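You operate a simulated robot arm through the tools that you are given. There is no shell and no other tool. Be economical: measure what you need, move in short steps, check, and stop when the job is done.

The job below is to be done with a simulated robot arm. You get a single attempt, and the scene is never put back.

## Task
Take the jug and leave it on the grey top of the steel table.

Only the result counts: the job must be done as asked and must still hold three seconds after the hand-in. Knocking over, shifting, dropping, spilling or breaking anything else fails it.

## Robot
A 6-joint arm with a two-finger parallel gripper, fixed in place. Base frame: the origin is at the foot of the arm, x ahead of it, y to its left, z up; the work surface is at about z = 0.752. Lengths are in m, angles in degrees, forces in N, time in s.
With the tool pointing down near the work surface it reaches from about 0.2 to 0.64 m from the base axis. Its first joint turns from -66.0 to 66.0 degrees. Payload 2.7 kg.
The tool frame sits at the grasp point between the pads (the TCP): z along the fingers, y along the line on which they close. The tips reach 0.023 m beyond it. Largest opening 0.094 m; finger width 0.038, thickness 0.01; the body of the gripper, 0.054 by 0.096 m, starts 0.039 m behind the TCP.
Orientation is told as [roll, pitch, yaw] about the base's x, y, z axes, in that order, counted from this pose: with the fingers straight down and closing along the base's y, the tool's x points along the base's -x, its y along +y and its z along -z.

## Interface
- The arm moves only by the tool move_arm. Its argument "targets" is a list that holds one entry, the list of rows, each a list of 7 numbers: the shift along the tool's x, y, z in m, then the turn, a rotation vector about the tool's x, y, z in degrees, then the opening in per cent of the stroke, from 0 (shut) to 100 (fully open). In form: [[[dx, dy, dz, ax, ay, az, jaw], ...]]. A call has 1 to 20 rows; each row shifts and turns the commanded pose from where the row before left it, along the tool's axes as they then stand. Each row takes 0.2 s and may step no farther than 0.05 m and 8.6 degrees from the row before; otherwise, or with a gripper value out of range, the whole call is refused. Where a pose cannot be reached the arm comes as near as it can. A force on the tool above 40 N (or 10 N above the force at the start of the call, whichever is more), or a blocked arm, ends the call early, and 0.2 s more pass. The fingers move at their own pace (about 0.045 m/s each) and stop on an object; they squeeze with about 43 N. The grip force told is the motor's: it shows also when the fingers shut on nothing. Time passes only in rows, and 0.2 s behind the last, so rows that do not move let the fingers close. It gives the time, the measured TCP pose, the force on the tool (base axes), the opening and the grip force at its end, in the units of the frame above (readings bear some noise).
- Cameras (640 x 400 px; columns grow to the right, rows downward): "scene" is fixed at [0.0813, -0.4393, 1.3971]; the picture's right is [0.69, -0.72, 0.00], its down [-0.47, -0.45, -0.76] and it looks along [0.55, 0.53, -0.65] (base axes); focal length 336 px, centre (320, 200). "wrist" rides on the gripper at [-0.039, 0, -0.044] in the tool frame; the picture's right is [0.00, -1.00, 0.00], its down [0.97, 0.00, -0.24] and it looks along [0.24, 0.00, 0.97] (tool axes); focal length 218 px, centre (320, 200). There is no depth. A picture from a camera that has moved, and an enlarged one, comes with that camera's place and axes in the base frame and with its lens.
- snapshot(camera): a new picture of that camera. It takes no simulated time.
- zoom(camera, box): a new picture of the part [left, top, right, bottom] of that camera's present view, enlarged. It takes no simulated time.
- finish_job(): hands the job in; it is judged then, once.

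Work in short steps. Places have to be worked out from the pictures, the camera data and where the tool is seen: move nearer, look again, correct. Check each grasp and each placing, and mend what went wrong. You have 90 turns and 46 pictures in all, those below and enlarged ones among them. Open the gripper and draw the arm clear of the work before you hand the job in, unless the task says otherwise; then end with one line.

The tools are called as name(argument=value, ...) on one line, values as JSON. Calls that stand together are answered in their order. move_arm: Moves the arm, as the interface text tells. Its arguments: {"type":"object","properties":{"targets":{"type":"array","items":{"type":"array","items":{"type":"array","items":{"type":"number"}}}}},"required":["targets"]} The other tools are called the same way: snapshot (camera) takes a picture; zoom (camera, box) takes an enlarged picture of a part of a camera's view; finish_job () hands the job in.

At the start:

```text
clock: 0.0
ee_pos: [0.4682, 0.0572, 1.0421]
orientation: [0.0, -0.2, 0.1]
contact_force: [0.5, 0.9, -0.4]
finger_gap: 0.0941
grip_force: 0.1
```

scene: 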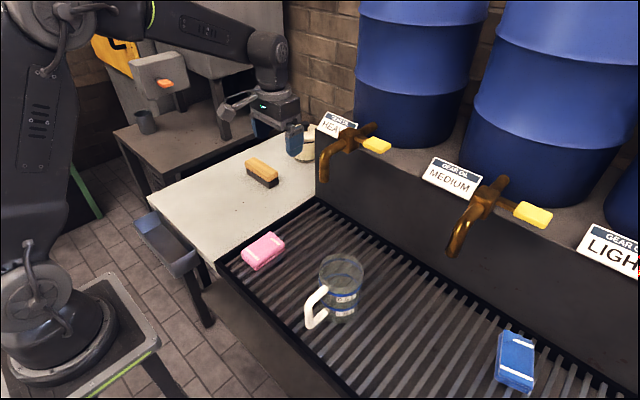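
wrist: 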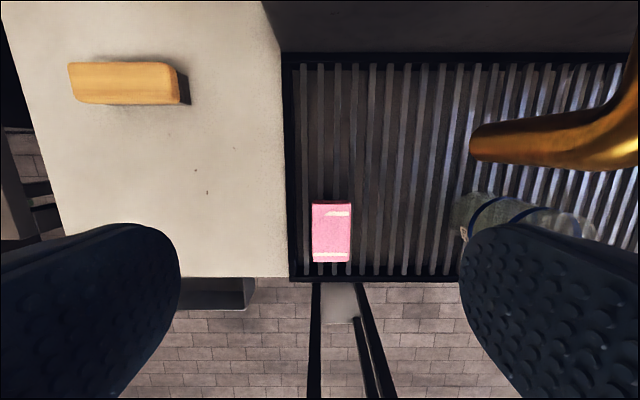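

I'll look more closely at the jug and at the candidate tables before moving.

zoom(camera="scene", box=[270, 230, 430, 350])

zoom(camera="scene", box=[90, 60, 350, 290])

```text
3.33 times, centred on (350, 290) of scene
camera zoom: at [0.0813, -0.4393, 1.3971], right [0.69, -0.72, 0.0], down [-0.47, -0.45, -0.76], along [0.55, 0.53, -0.65], focal length 1119 px, centre (220, -100)
```

zoom: 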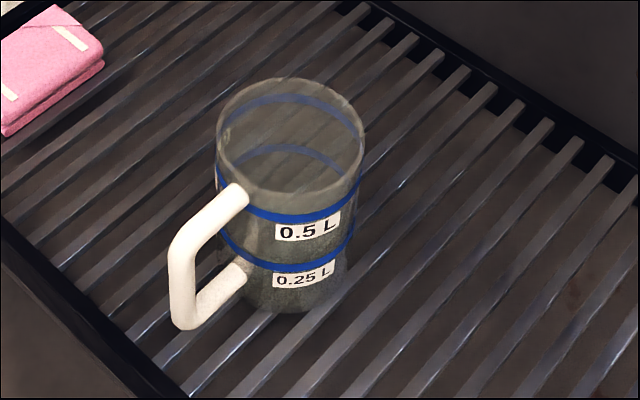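

```text
1.74 times, centred on (220, 175) of scene
camera zoom: at [0.0813, -0.4393, 1.3971], right [0.69, -0.72, 0.0], down [-0.47, -0.45, -0.76], along [0.55, 0.53, -0.65], focal length 584 px, centre (494, 244)
```

zoom: 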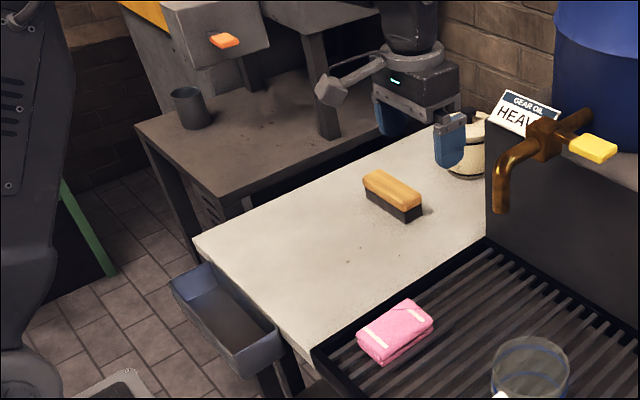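

The jug is empty, upright, at about (0.39, -0.20), rim about z 0.89 and about 0.082 m wide. Its handle points towards the base (-x). The taps are at x≥0.5, and the grey table spans about x>0.28, y 0.10–0.44. I'll back away from the taps first, then go over the jug at height.

move_arm(targets=[[[0.04, 0, 0, 0, 0, 0, 100], [0.04, 0, 0, 0, 0, 0, 100], [0, -0.04, 0, 0, 0, 0, 100], [0, -0.04, 0, 0, 0, 0, 100], [0, -0.04, 0, 0, 0, 0, 100], [0, -0.04, 0, 0, 0, 0, 100], [0, -0.04, 0, 0, 0, 0, 100], [0, -0.04, 0, 0, 0, 0, 100], [0, -0.017, 0, 0, 0, 0, 100], [0, 0, 0, 0, 0, 0, 100]]])

snapshot(camera="wrist")

snapshot(camera="scene")

```text
clock: 2.2
ee_pos: [0.3897, -0.2026, 1.0411]
orientation: [0.0, -0.1, 0.0]
contact_force: [-1.0, 0.2, 0.2]
finger_gap: 0.0939
grip_force: 0.0
```

```text
41 pictures are left
camera wrist: at [0.4282, -0.2009, 1.0844], right [0.0, -1.0, 0.0], down [-0.97, 0.0, 0.24], along [-0.24, 0.0, -0.97], focal length 218 px, centre (320, 200)
```

wrist: 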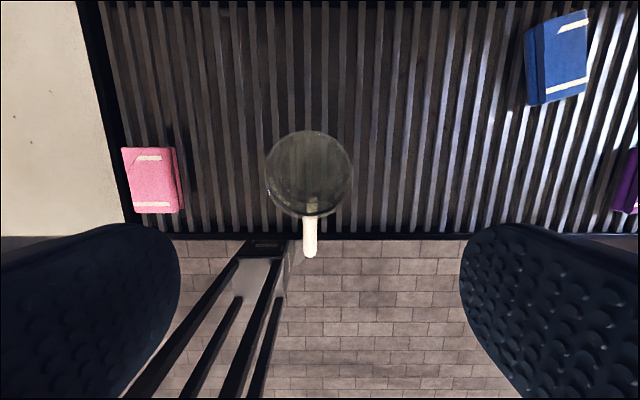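

```text
40 pictures are left
```

scene: 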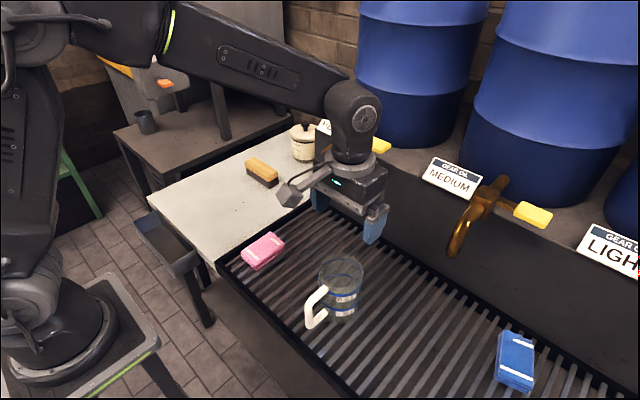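

Triangulating the two views puts the rim centre near (0.403, -0.188), z≈0.87, with a diameter of 0.085–0.09 m. That is tight for the 0.094 m opening, so I'll centre, go lower and measure again.

move_arm(targets=[[[-0.014, 0.014, 0, 0, 0, 0, 100], [0, 0, 0.04, 0, 0, 0, 100], [0, 0, 0.04, 0, 0, 0, 100], [0, 0, 0, 0, 0, 0, 100]]])

zoom(camera="wrist", box=[160, 100, 480, 300])

zoom(camera="scene", box=[260, 170, 440, 340])

```text
clock: 3.2
ee_pos: [0.4039, -0.1853, 0.9608]
orientation: [0.1, -0.1, -0.1]
contact_force: [0.5, 0.2, 0.5]
finger_gap: 0.0941
grip_force: 0.0
```

```text
2.00 times, centred on (320, 200) of wrist
camera zoom: at [0.4418, -0.1846, 1.0048], right [0.0, -1.0, 0.0], down [-0.97, 0.0, 0.24], along [-0.24, 0.0, -0.97], focal length 436 px, centre (320, 200)
```

zoom: 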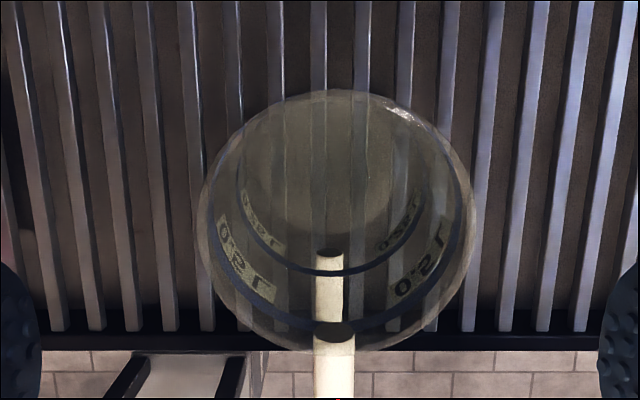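

```text
2.35 times, centred on (350, 255) of scene
camera zoom: at [0.0813, -0.4393, 1.3971], right [0.69, -0.72, 0.0], down [-0.47, -0.45, -0.76], along [0.55, 0.53, -0.65], focal length 790 px, centre (249, 71)
```

zoom: 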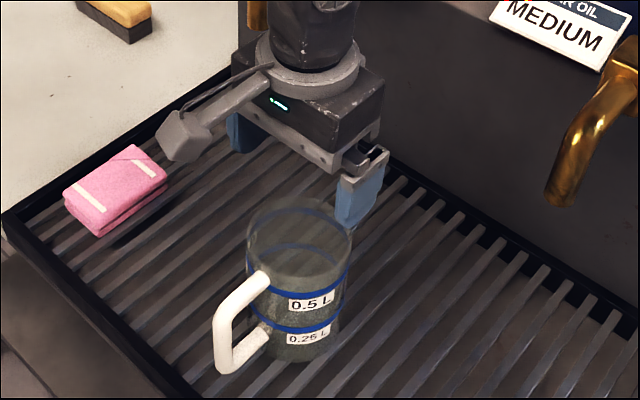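

The two wrist views give a rim centre of about (0.404, -0.1895), z≈0.88, and a diameter of about 0.083 m, so it fits with roughly 5 mm each side. I'll shift 5 mm to -y, go to just above the rim and check the centring.

move_arm(targets=[[[0, -0.0045, 0, 0, 0, 0, 100], [0, 0, 0.02, 0, 0, 0, 100], [0, 0, 0.02, 0, 0, 0, 100], [0, 0, 0, 0, 0, 0, 100]]])

snapshot(camera="wrist")

zoom(camera="scene", box=[280, 210, 420, 340])

```text
clock: 4.2
ee_pos: [0.4033, -0.1888, 0.9213]
orientation: [0.0, -0.1, 0.0]
contact_force: [0.2, -0.7, -0.6]
finger_gap: 0.0938
grip_force: 0.2
```

```text
37 pictures are left
camera wrist: at [0.442, -0.1898, 0.9659], right [0.0, -1.0, 0.0], down [-0.97, 0.0, 0.24], along [-0.24, 0.0, -0.97], focal length 218 px, centre (320, 200)
```

wrist: 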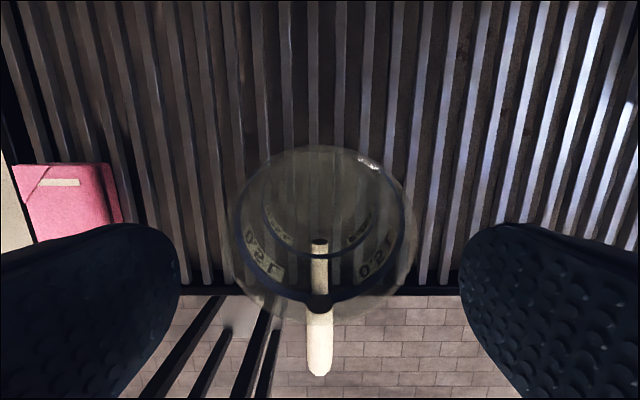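

```text
3.08 times, centred on (350, 275) of scene
camera zoom: at [0.0813, -0.4393, 1.3971], right [0.69, -0.72, 0.0], down [-0.47, -0.45, -0.76], along [0.55, 0.53, -0.65], focal length 1033 px, centre (228, -31)
```

zoom: 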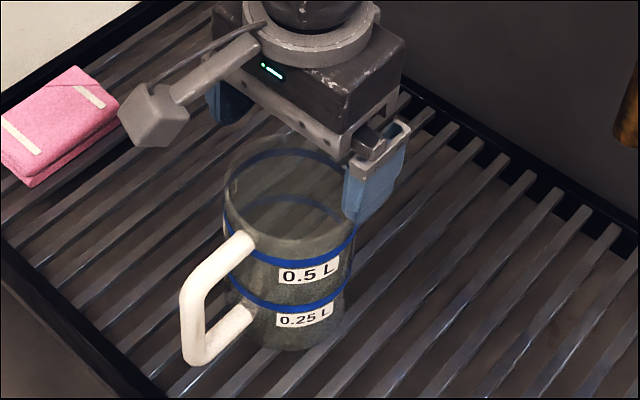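

The jug is centred (rim 221–417 px, centre 319; diameter 0.084, rim z≈0.88). I'll descend slowly to TCP z≈0.86, keeping the gripper body clear of the rim.

move_arm(targets=[[[0, 0, 0.01, 0, 0, 0, 100], [0, 0, 0.01, 0, 0, 0, 100], [0, 0, 0.01, 0, 0, 0, 100], [0, 0, 0.01, 0, 0, 0, 100], [0, 0, 0.01, 0, 0, 0, 100], [0, 0, 0.01, 0, 0, 0, 100], [0, 0, 0, 0, 0, 0, 100]]])

snapshot(camera="wrist")

zoom(camera="scene", box=[280, 210, 420, 340])

```text
clock: 5.8
ee_pos: [0.4035, -0.1905, 0.8609]
orientation: [0.0, -0.1, 0.0]
contact_force: [0.2, 0.3, -0.5]
finger_gap: 0.0942
grip_force: 0.2
```

```text
35 pictures are left
camera wrist: at [0.4421, -0.1901, 0.9047], right [0.0, -1.0, 0.0], down [-0.97, 0.0, 0.24], along [-0.24, 0.0, -0.97], focal length 218 px, centre (320, 200)
```

wrist: 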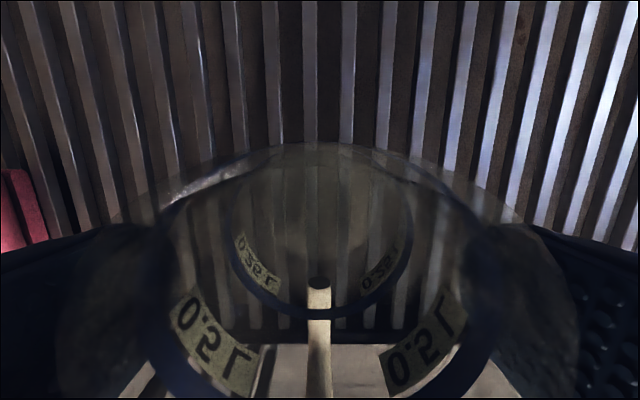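

```text
3.08 times, centred on (350, 275) of scene
camera zoom: at [0.0813, -0.4393, 1.3971], right [0.69, -0.72, 0.0], down [-0.47, -0.45, -0.76], along [0.55, 0.53, -0.65], focal length 1033 px, centre (228, -31)
```

zoom: 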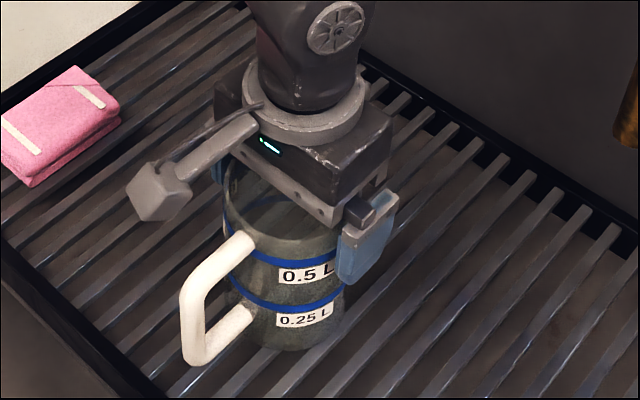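

The fingers straddle the jug without touching it. I'll close and let them settle.

move_arm(targets=[[[0, 0, 0, 0, 0, 0, 85], [0, 0, 0, 0, 0, 0, 70], [0, 0, 0, 0, 0, 0, 60], [0, 0, 0, 0, 0, 0, 60], [0, 0, 0, 0, 0, 0, 60]]])

```text
clock: 7.0
ee_pos: [0.404, -0.1903, 0.8599]
orientation: [0.0, 0.0, 0.0]
contact_force: [0.0, -0.2, 0.1]
finger_gap: 0.0855
grip_force: 42.3
```

The gap stopped at 0.0855 m with 42 N, so the jug is gripped. I'll lift a little and check.

move_arm(targets=[[[0, 0, -0.01, 0, 0, 0, 50], [0, 0, -0.02, 0, 0, 0, 50], [0, 0, -0.02, 0, 0, 0, 50], [0, 0, 0, 0, 0, 0, 50]]])

snapshot(camera="scene")

```text
clock: 8.0
ee_pos: [0.4043, -0.1906, 0.9101]
orientation: [0.0, -0.2, 0.0]
contact_force: [0.7, -0.1, -2.5]
finger_gap: 0.0857
grip_force: 42.9
```

```text
33 pictures are left
```

scene: 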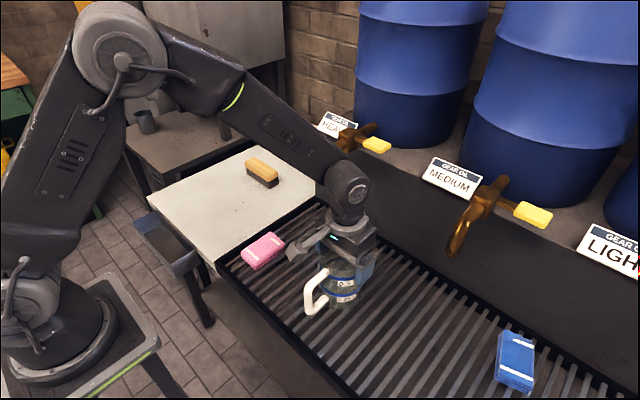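

The jug is held (about 2.5 N of weight). I'll raise it further, draw back slightly from the taps and carry it smoothly to +y over the grey table.

move_arm(targets=[[[0.005, 0, -0.03, 0, 0, 0, 50], [0.01, 0, -0.03, 0, 0, 0, 50], [0.005, 0.01, -0.01, 0, 0, 0, 50], [0, 0.025, 0, 0, 0, 0, 50], [0, 0.035, 0, 0, 0, 0, 50], [0, 0.04, 0, 0, 0, 0, 50], [0, 0.04, 0, 0, 0, 0, 50], [0, 0.04, 0, 0, 0, 0, 50], [0, 0.04, 0, 0, 0, 0, 50], [0, 0.04, 0, 0, 0, 0, 50], [0, 0.04, 0, 0, 0, 0, 50], [0, 0.04, 0, 0, 0, 0, 50], [-0.01, 0.035, 0, 0, 0, 0, 50], [-0.01, 0.025, 0, 0, 0, 0, 50], [-0.005, 0.015, 0, 0, 0, 0, 50], [0, 0, 0, 0, 0, 0, 50]]])

snapshot(camera="scene")

snapshot(camera="wrist")

```text
clock: 11.4
ee_pos: [0.4095, 0.2352, 0.9831]
orientation: [0.0, 0.1, 0.0]
contact_force: [0.1, 0.1, -2.5]
finger_gap: 0.0856
grip_force: 42.6
```

```text
32 pictures are left
```

scene: 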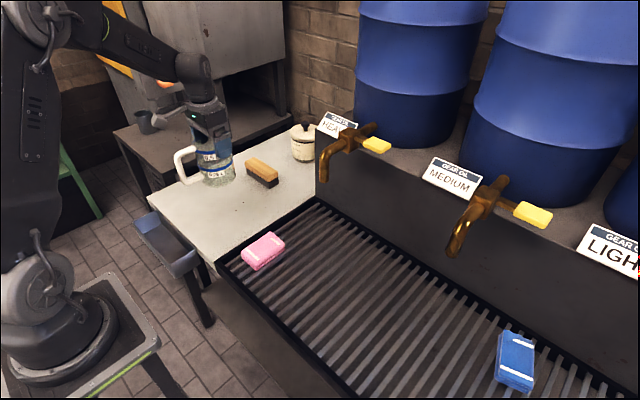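

```text
31 pictures are left
camera wrist: at [0.4477, 0.2359, 1.0262], right [0.0, -1.0, 0.0], down [-0.97, 0.0, 0.24], along [-0.24, 0.0, -0.97], focal length 218 px, centre (320, 200)
```

wrist: 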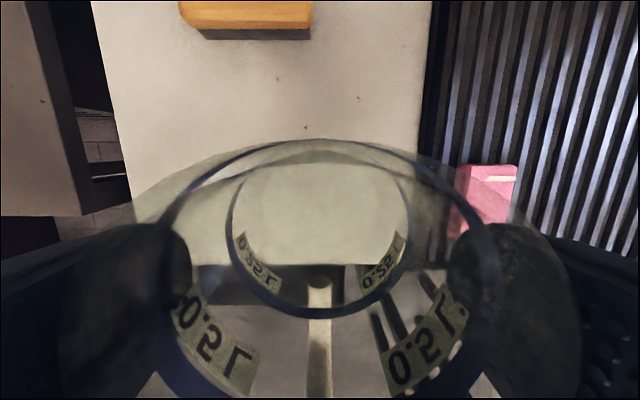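

The jug is over the free part of the table (y 0.11–0.48, x from 0.287), clear of the brush. I'll lower it most of the way and then look.

move_arm(targets=[[[0, 0, 0.02, 0, 0, 0, 50], [0, 0, 0.025, 0, 0, 0, 50], [0, 0, 0.025, 0, 0, 0, 50], [0, 0, 0.015, 0, 0, 0, 50], [0, 0, 0.01, 0, 0, 0, 50], [0, 0, 0, 0, 0, 0, 50]]])

zoom(camera="scene", box=[150, 100, 310, 230])

```text
clock: 12.8
ee_pos: [0.408, 0.2363, 0.8867]
orientation: [0.0, -0.1, -0.1]
contact_force: [-0.7, -0.4, -2.5]
finger_gap: 0.0855
grip_force: 43.0
```

```text
3.08 times, centred on (230, 165) of scene
camera zoom: at [0.0813, -0.4393, 1.3971], right [0.69, -0.72, 0.0], down [-0.47, -0.45, -0.76], along [0.55, 0.53, -0.65], focal length 1033 px, centre (597, 308)
```

zoom: 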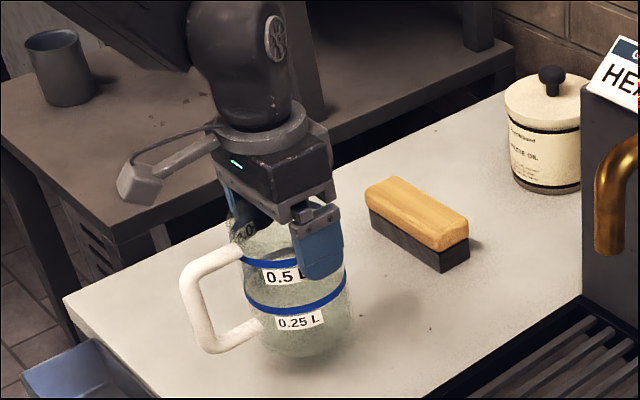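

It is still in free air with the bottom 2–3 cm above the table. I'll continue in small steps and watch the force.

move_arm(targets=[[[0, 0, 0.006, 0, 0, 0, 50], [0, 0, 0.006, 0, 0, 0, 50], [0, 0, 0.004, 0, 0, 0, 50], [0, 0, 0.003, 0, 0, 0, 50], [0, 0, 0, 0, 0, 0, 50]]])

zoom(camera="scene", box=[150, 100, 310, 230])

```text
clock: 14.0
ee_pos: [0.4094, 0.2345, 0.8658]
orientation: [0.1, 0.0, -0.1]
contact_force: [0.0, 0.7, -1.3]
finger_gap: 0.0857
grip_force: 42.8
```

```text
3.08 times, centred on (230, 165) of scene
camera zoom: at [0.0813, -0.4393, 1.3971], right [0.69, -0.72, 0.0], down [-0.47, -0.45, -0.76], along [0.55, 0.53, -0.65], focal length 1033 px, centre (597, 308)
```

zoom: 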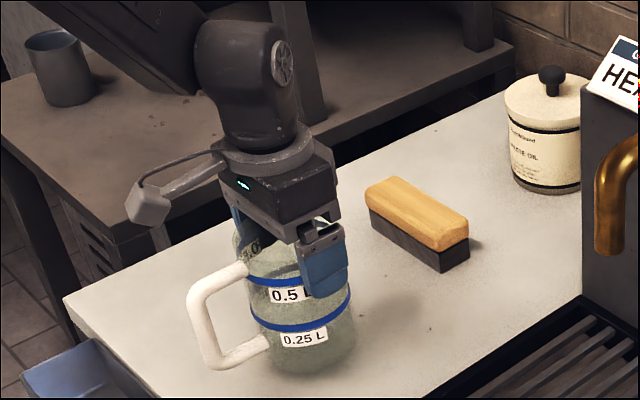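

Force is still mostly the weight, so the bottom is near contact. I'll step down 2 mm at a time.

move_arm(targets=[[[0, 0, 0.002, 0, 0, 0, 50], [0, 0, 0, 0, 0, 0, 50]]])

move_arm(targets=[[[0, 0, 0.002, 0, 0, 0, 50], [0, 0, 0, 0, 0, 0, 50]]])

```text
clock: 14.6
ee_pos: [0.4074, 0.2354, 0.865]
orientation: [0.0, -0.1, 0.0]
contact_force: [0.0, 0.9, -1.8]
finger_gap: 0.0857
grip_force: 43.2
```

```text
clock: 15.2
ee_pos: [0.4089, 0.2344, 0.8626]
orientation: [0.0, 0.0, 0.0]
contact_force: [-0.2, 0.5, -2.4]
finger_gap: 0.0856
grip_force: 42.8
```

Still free (about -2.4 N), so I'll keep going down.

move_arm(targets=[[[0, 0, 0.002, 0, 0, 0, 50], [0, 0, 0, 0, 0, 0, 50]]])

move_arm(targets=[[[0, 0, 0.002, 0, 0, 0, 50], [0, 0, 0, 0, 0, 0, 50]]])

```text
clock: 15.8
ee_pos: [0.4071, 0.2345, 0.8609]
orientation: [0.0, -0.1, -0.1]
contact_force: [0.6, 0.9, -1.8]
finger_gap: 0.0853
grip_force: 43.0
```

```text
clock: 16.4
ee_pos: [0.4084, 0.2346, 0.8597]
orientation: [0.0, -0.2, 0.0]
contact_force: [0.1, 0.4, -1.1]
finger_gap: 0.0857
grip_force: 43.5
```

The force is easing slightly but there is no firm contact yet. I'll look and take another two small steps.

move_arm(targets=[[[0, 0, 0.002, 0, 0, 0, 50], [0, 0, 0, 0, 0, 0, 50]]])

zoom(camera="scene", box=[180, 140, 280, 220])

```text
clock: 17.0
ee_pos: [0.4084, 0.2338, 0.8577]
orientation: [0.0, -0.1, 0.0]
contact_force: [0.1, -0.1, -1.3]
finger_gap: 0.0855
grip_force: 43.2
```

```text
5.00 times, centred on (230, 180) of scene
camera zoom: at [0.0813, -0.4393, 1.3971], right [0.69, -0.72, 0.0], down [-0.47, -0.45, -0.76], along [0.55, 0.53, -0.65], focal length 1678 px, centre (770, 300)
```

zoom: 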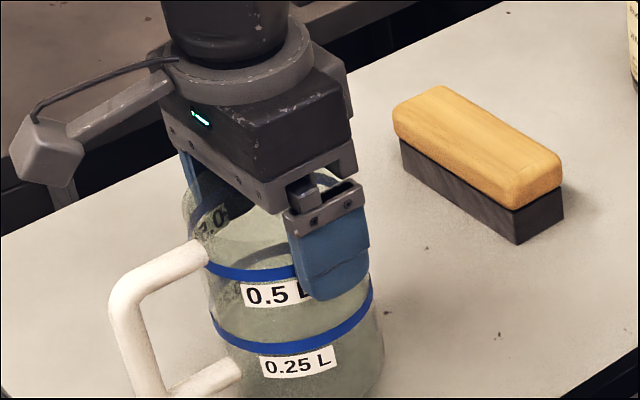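

There is still a slight gap or light contact, so I'll continue in small steps.

move_arm(targets=[[[0, 0, 0.002, 0, 0, 0, 50], [0, 0, 0, 0, 0, 0, 50]]])

move_arm(targets=[[[0, 0, 0.002, 0, 0, 0, 50], [0, 0, 0, 0, 0, 0, 50]]])

zoom(camera="scene", box=[180, 150, 280, 230])

```text
clock: 17.6
ee_pos: [0.408, 0.2339, 0.8554]
orientation: [0.0, -0.1, 0.0]
contact_force: [0.1, 1.4, -2.2]
finger_gap: 0.0856
grip_force: 42.6
```

```text
clock: 18.2
ee_pos: [0.407, 0.2341, 0.8527]
orientation: [0.0, -0.1, 0.0]
contact_force: [0.1, 0.3, -1.8]
finger_gap: 0.0854
grip_force: 43.0
```

```text
5.00 times, centred on (230, 190) of scene
camera zoom: at [0.0813, -0.4393, 1.3971], right [0.69, -0.72, 0.0], down [-0.47, -0.45, -0.76], along [0.55, 0.53, -0.65], focal length 1678 px, centre (770, 250)
```

zoom: 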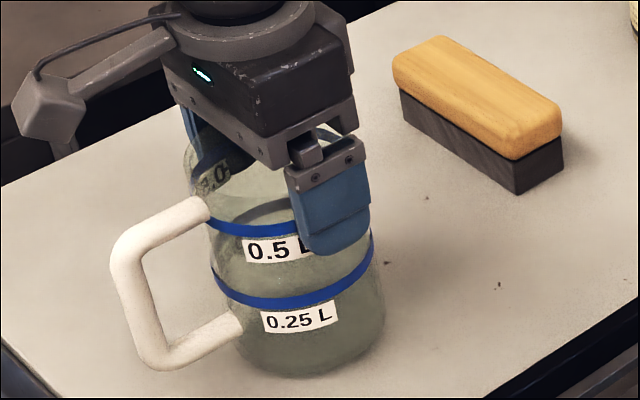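

Still hanging freely (no contact force). The table must be a little lower than the grate, so I'll keep stepping down.

move_arm(targets=[[[0, 0, 0.002, 0, 0, 0, 50], [0, 0, 0, 0, 0, 0, 50]]])

move_arm(targets=[[[0, 0, 0.002, 0, 0, 0, 50], [0, 0, 0, 0, 0, 0, 50]]])

move_arm(targets=[[[0, 0, 0.002, 0, 0, 0, 50], [0, 0, 0, 0, 0, 0, 50]]])

```text
clock: 18.8
ee_pos: [0.4079, 0.2352, 0.8513]
orientation: [0.0, -0.1, -0.1]
contact_force: [-0.5, 0.0, -2.0]
finger_gap: 0.0857
grip_force: 43.7
```

```text
clock: 19.4
ee_pos: [0.408, 0.2345, 0.8499]
orientation: [0.0, -0.1, 0.0]
contact_force: [0.2, -0.1, -1.5]
finger_gap: 0.0859
grip_force: 43.3
```

```text
clock: 20.0
ee_pos: [0.4071, 0.2349, 0.8493]
orientation: [0.1, -0.2, -0.1]
contact_force: [-2.9, -1.3, 14.0]
finger_gap: 0.0856
grip_force: 43.5
```

Firm contact (14 N upward) at TCP z≈0.849. I'll ease back about 1 mm to unload it and then open gradually.

move_arm(targets=[[[0, 0, -0.001, 0, 0, 0, 50], [0, 0, 0, 0, 0, 0, 50]]])

move_arm(targets=[[[0, 0, 0, 0, 0, 0, 92], [0, 0, 0, 0, 0, 0, 100], [0, 0, 0, 0, 0, 0, 100], [0, 0, 0, 0, 0, 0, 100]]])

snapshot(camera="wrist")

zoom(camera="scene", box=[180, 150, 280, 230])

```text
clock: 20.6
ee_pos: [0.408, 0.234, 0.8491]
orientation: [0.1, -0.2, 0.0]
contact_force: [-1.9, 1.4, 12.2]
finger_gap: 0.0855
grip_force: 43.5
```

```text
clock: 21.6
ee_pos: [0.4088, 0.2346, 0.8477]
orientation: [0.0, -0.1, -0.1]
contact_force: [-0.5, 1.6, -0.5]
finger_gap: 0.0939
grip_force: 0.1
```

```text
26 pictures are left
camera wrist: at [0.4463, 0.2343, 0.8924], right [0.0, -1.0, 0.0], down [-0.97, 0.0, 0.24], along [-0.24, 0.0, -0.97], focal length 218 px, centre (320, 200)
```

wrist: 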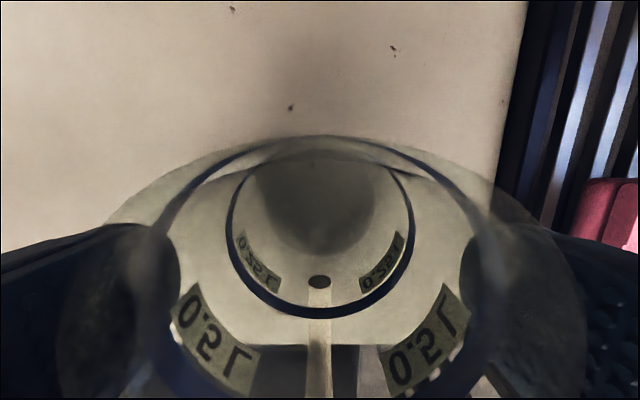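

```text
5.00 times, centred on (230, 190) of scene
camera zoom: at [0.0813, -0.4393, 1.3971], right [0.69, -0.72, 0.0], down [-0.47, -0.45, -0.76], along [0.55, 0.53, -0.65], focal length 1678 px, centre (770, 250)
```

zoom: 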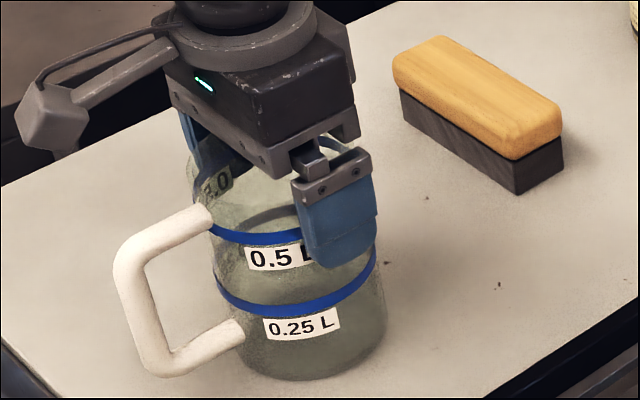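

Released, and the jug stands upright on the table. I'll rise straight up, slowly first.

move_arm(targets=[[[0, 0, -0.008, 0, 0, 0, 100], [0, 0, -0.012, 0, 0, 0, 100], [0, 0, -0.02, 0, 0, 0, 100], [0, 0, -0.02, 0, 0, 0, 100], [0, 0, -0.03, 0, 0, 0, 100], [0, 0, -0.04, 0, 0, 0, 100], [0, 0, -0.04, 0, 0, 0, 100], [0, 0, -0.02, 0, 0, 0, 100], [0, 0, 0, 0, 0, 0, 100]]])

snapshot(camera="scene")

snapshot(camera="wrist")

```text
clock: 23.6
ee_pos: [0.409, 0.2349, 1.0373]
orientation: [0.0, -0.1, 0.0]
contact_force: [0.4, -0.2, 0.2]
finger_gap: 0.0938
grip_force: 0.0
```

```text
24 pictures are left
```

scene: 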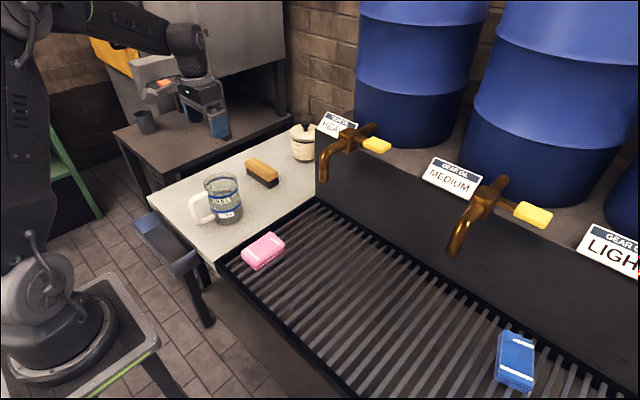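

```text
23 pictures are left
camera wrist: at [0.4464, 0.2347, 1.0823], right [0.0, -1.0, 0.0], down [-0.97, 0.0, 0.24], along [-0.24, 0.0, -0.97], focal length 218 px, centre (320, 200)
```

wrist: 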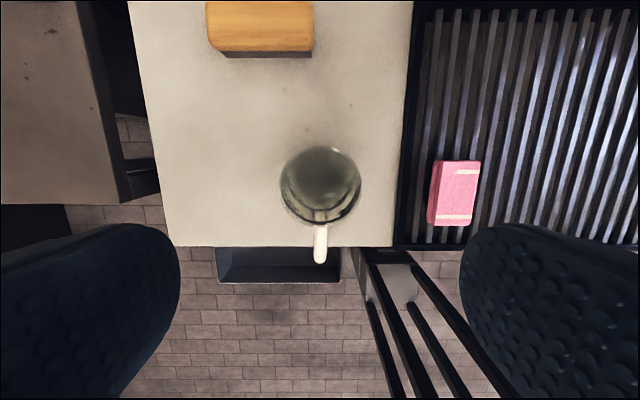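

The jug stands upright on the grey table top, clear of the brush and the edges, nothing else has moved, and the arm is raised clear with the gripper open. I'm handing in.

finish_job()

```text
The job is handed in.
```

The jug is standing upright on the grey top of the steel table, released, with the arm raised clear of it, and nothing else was disturbed.
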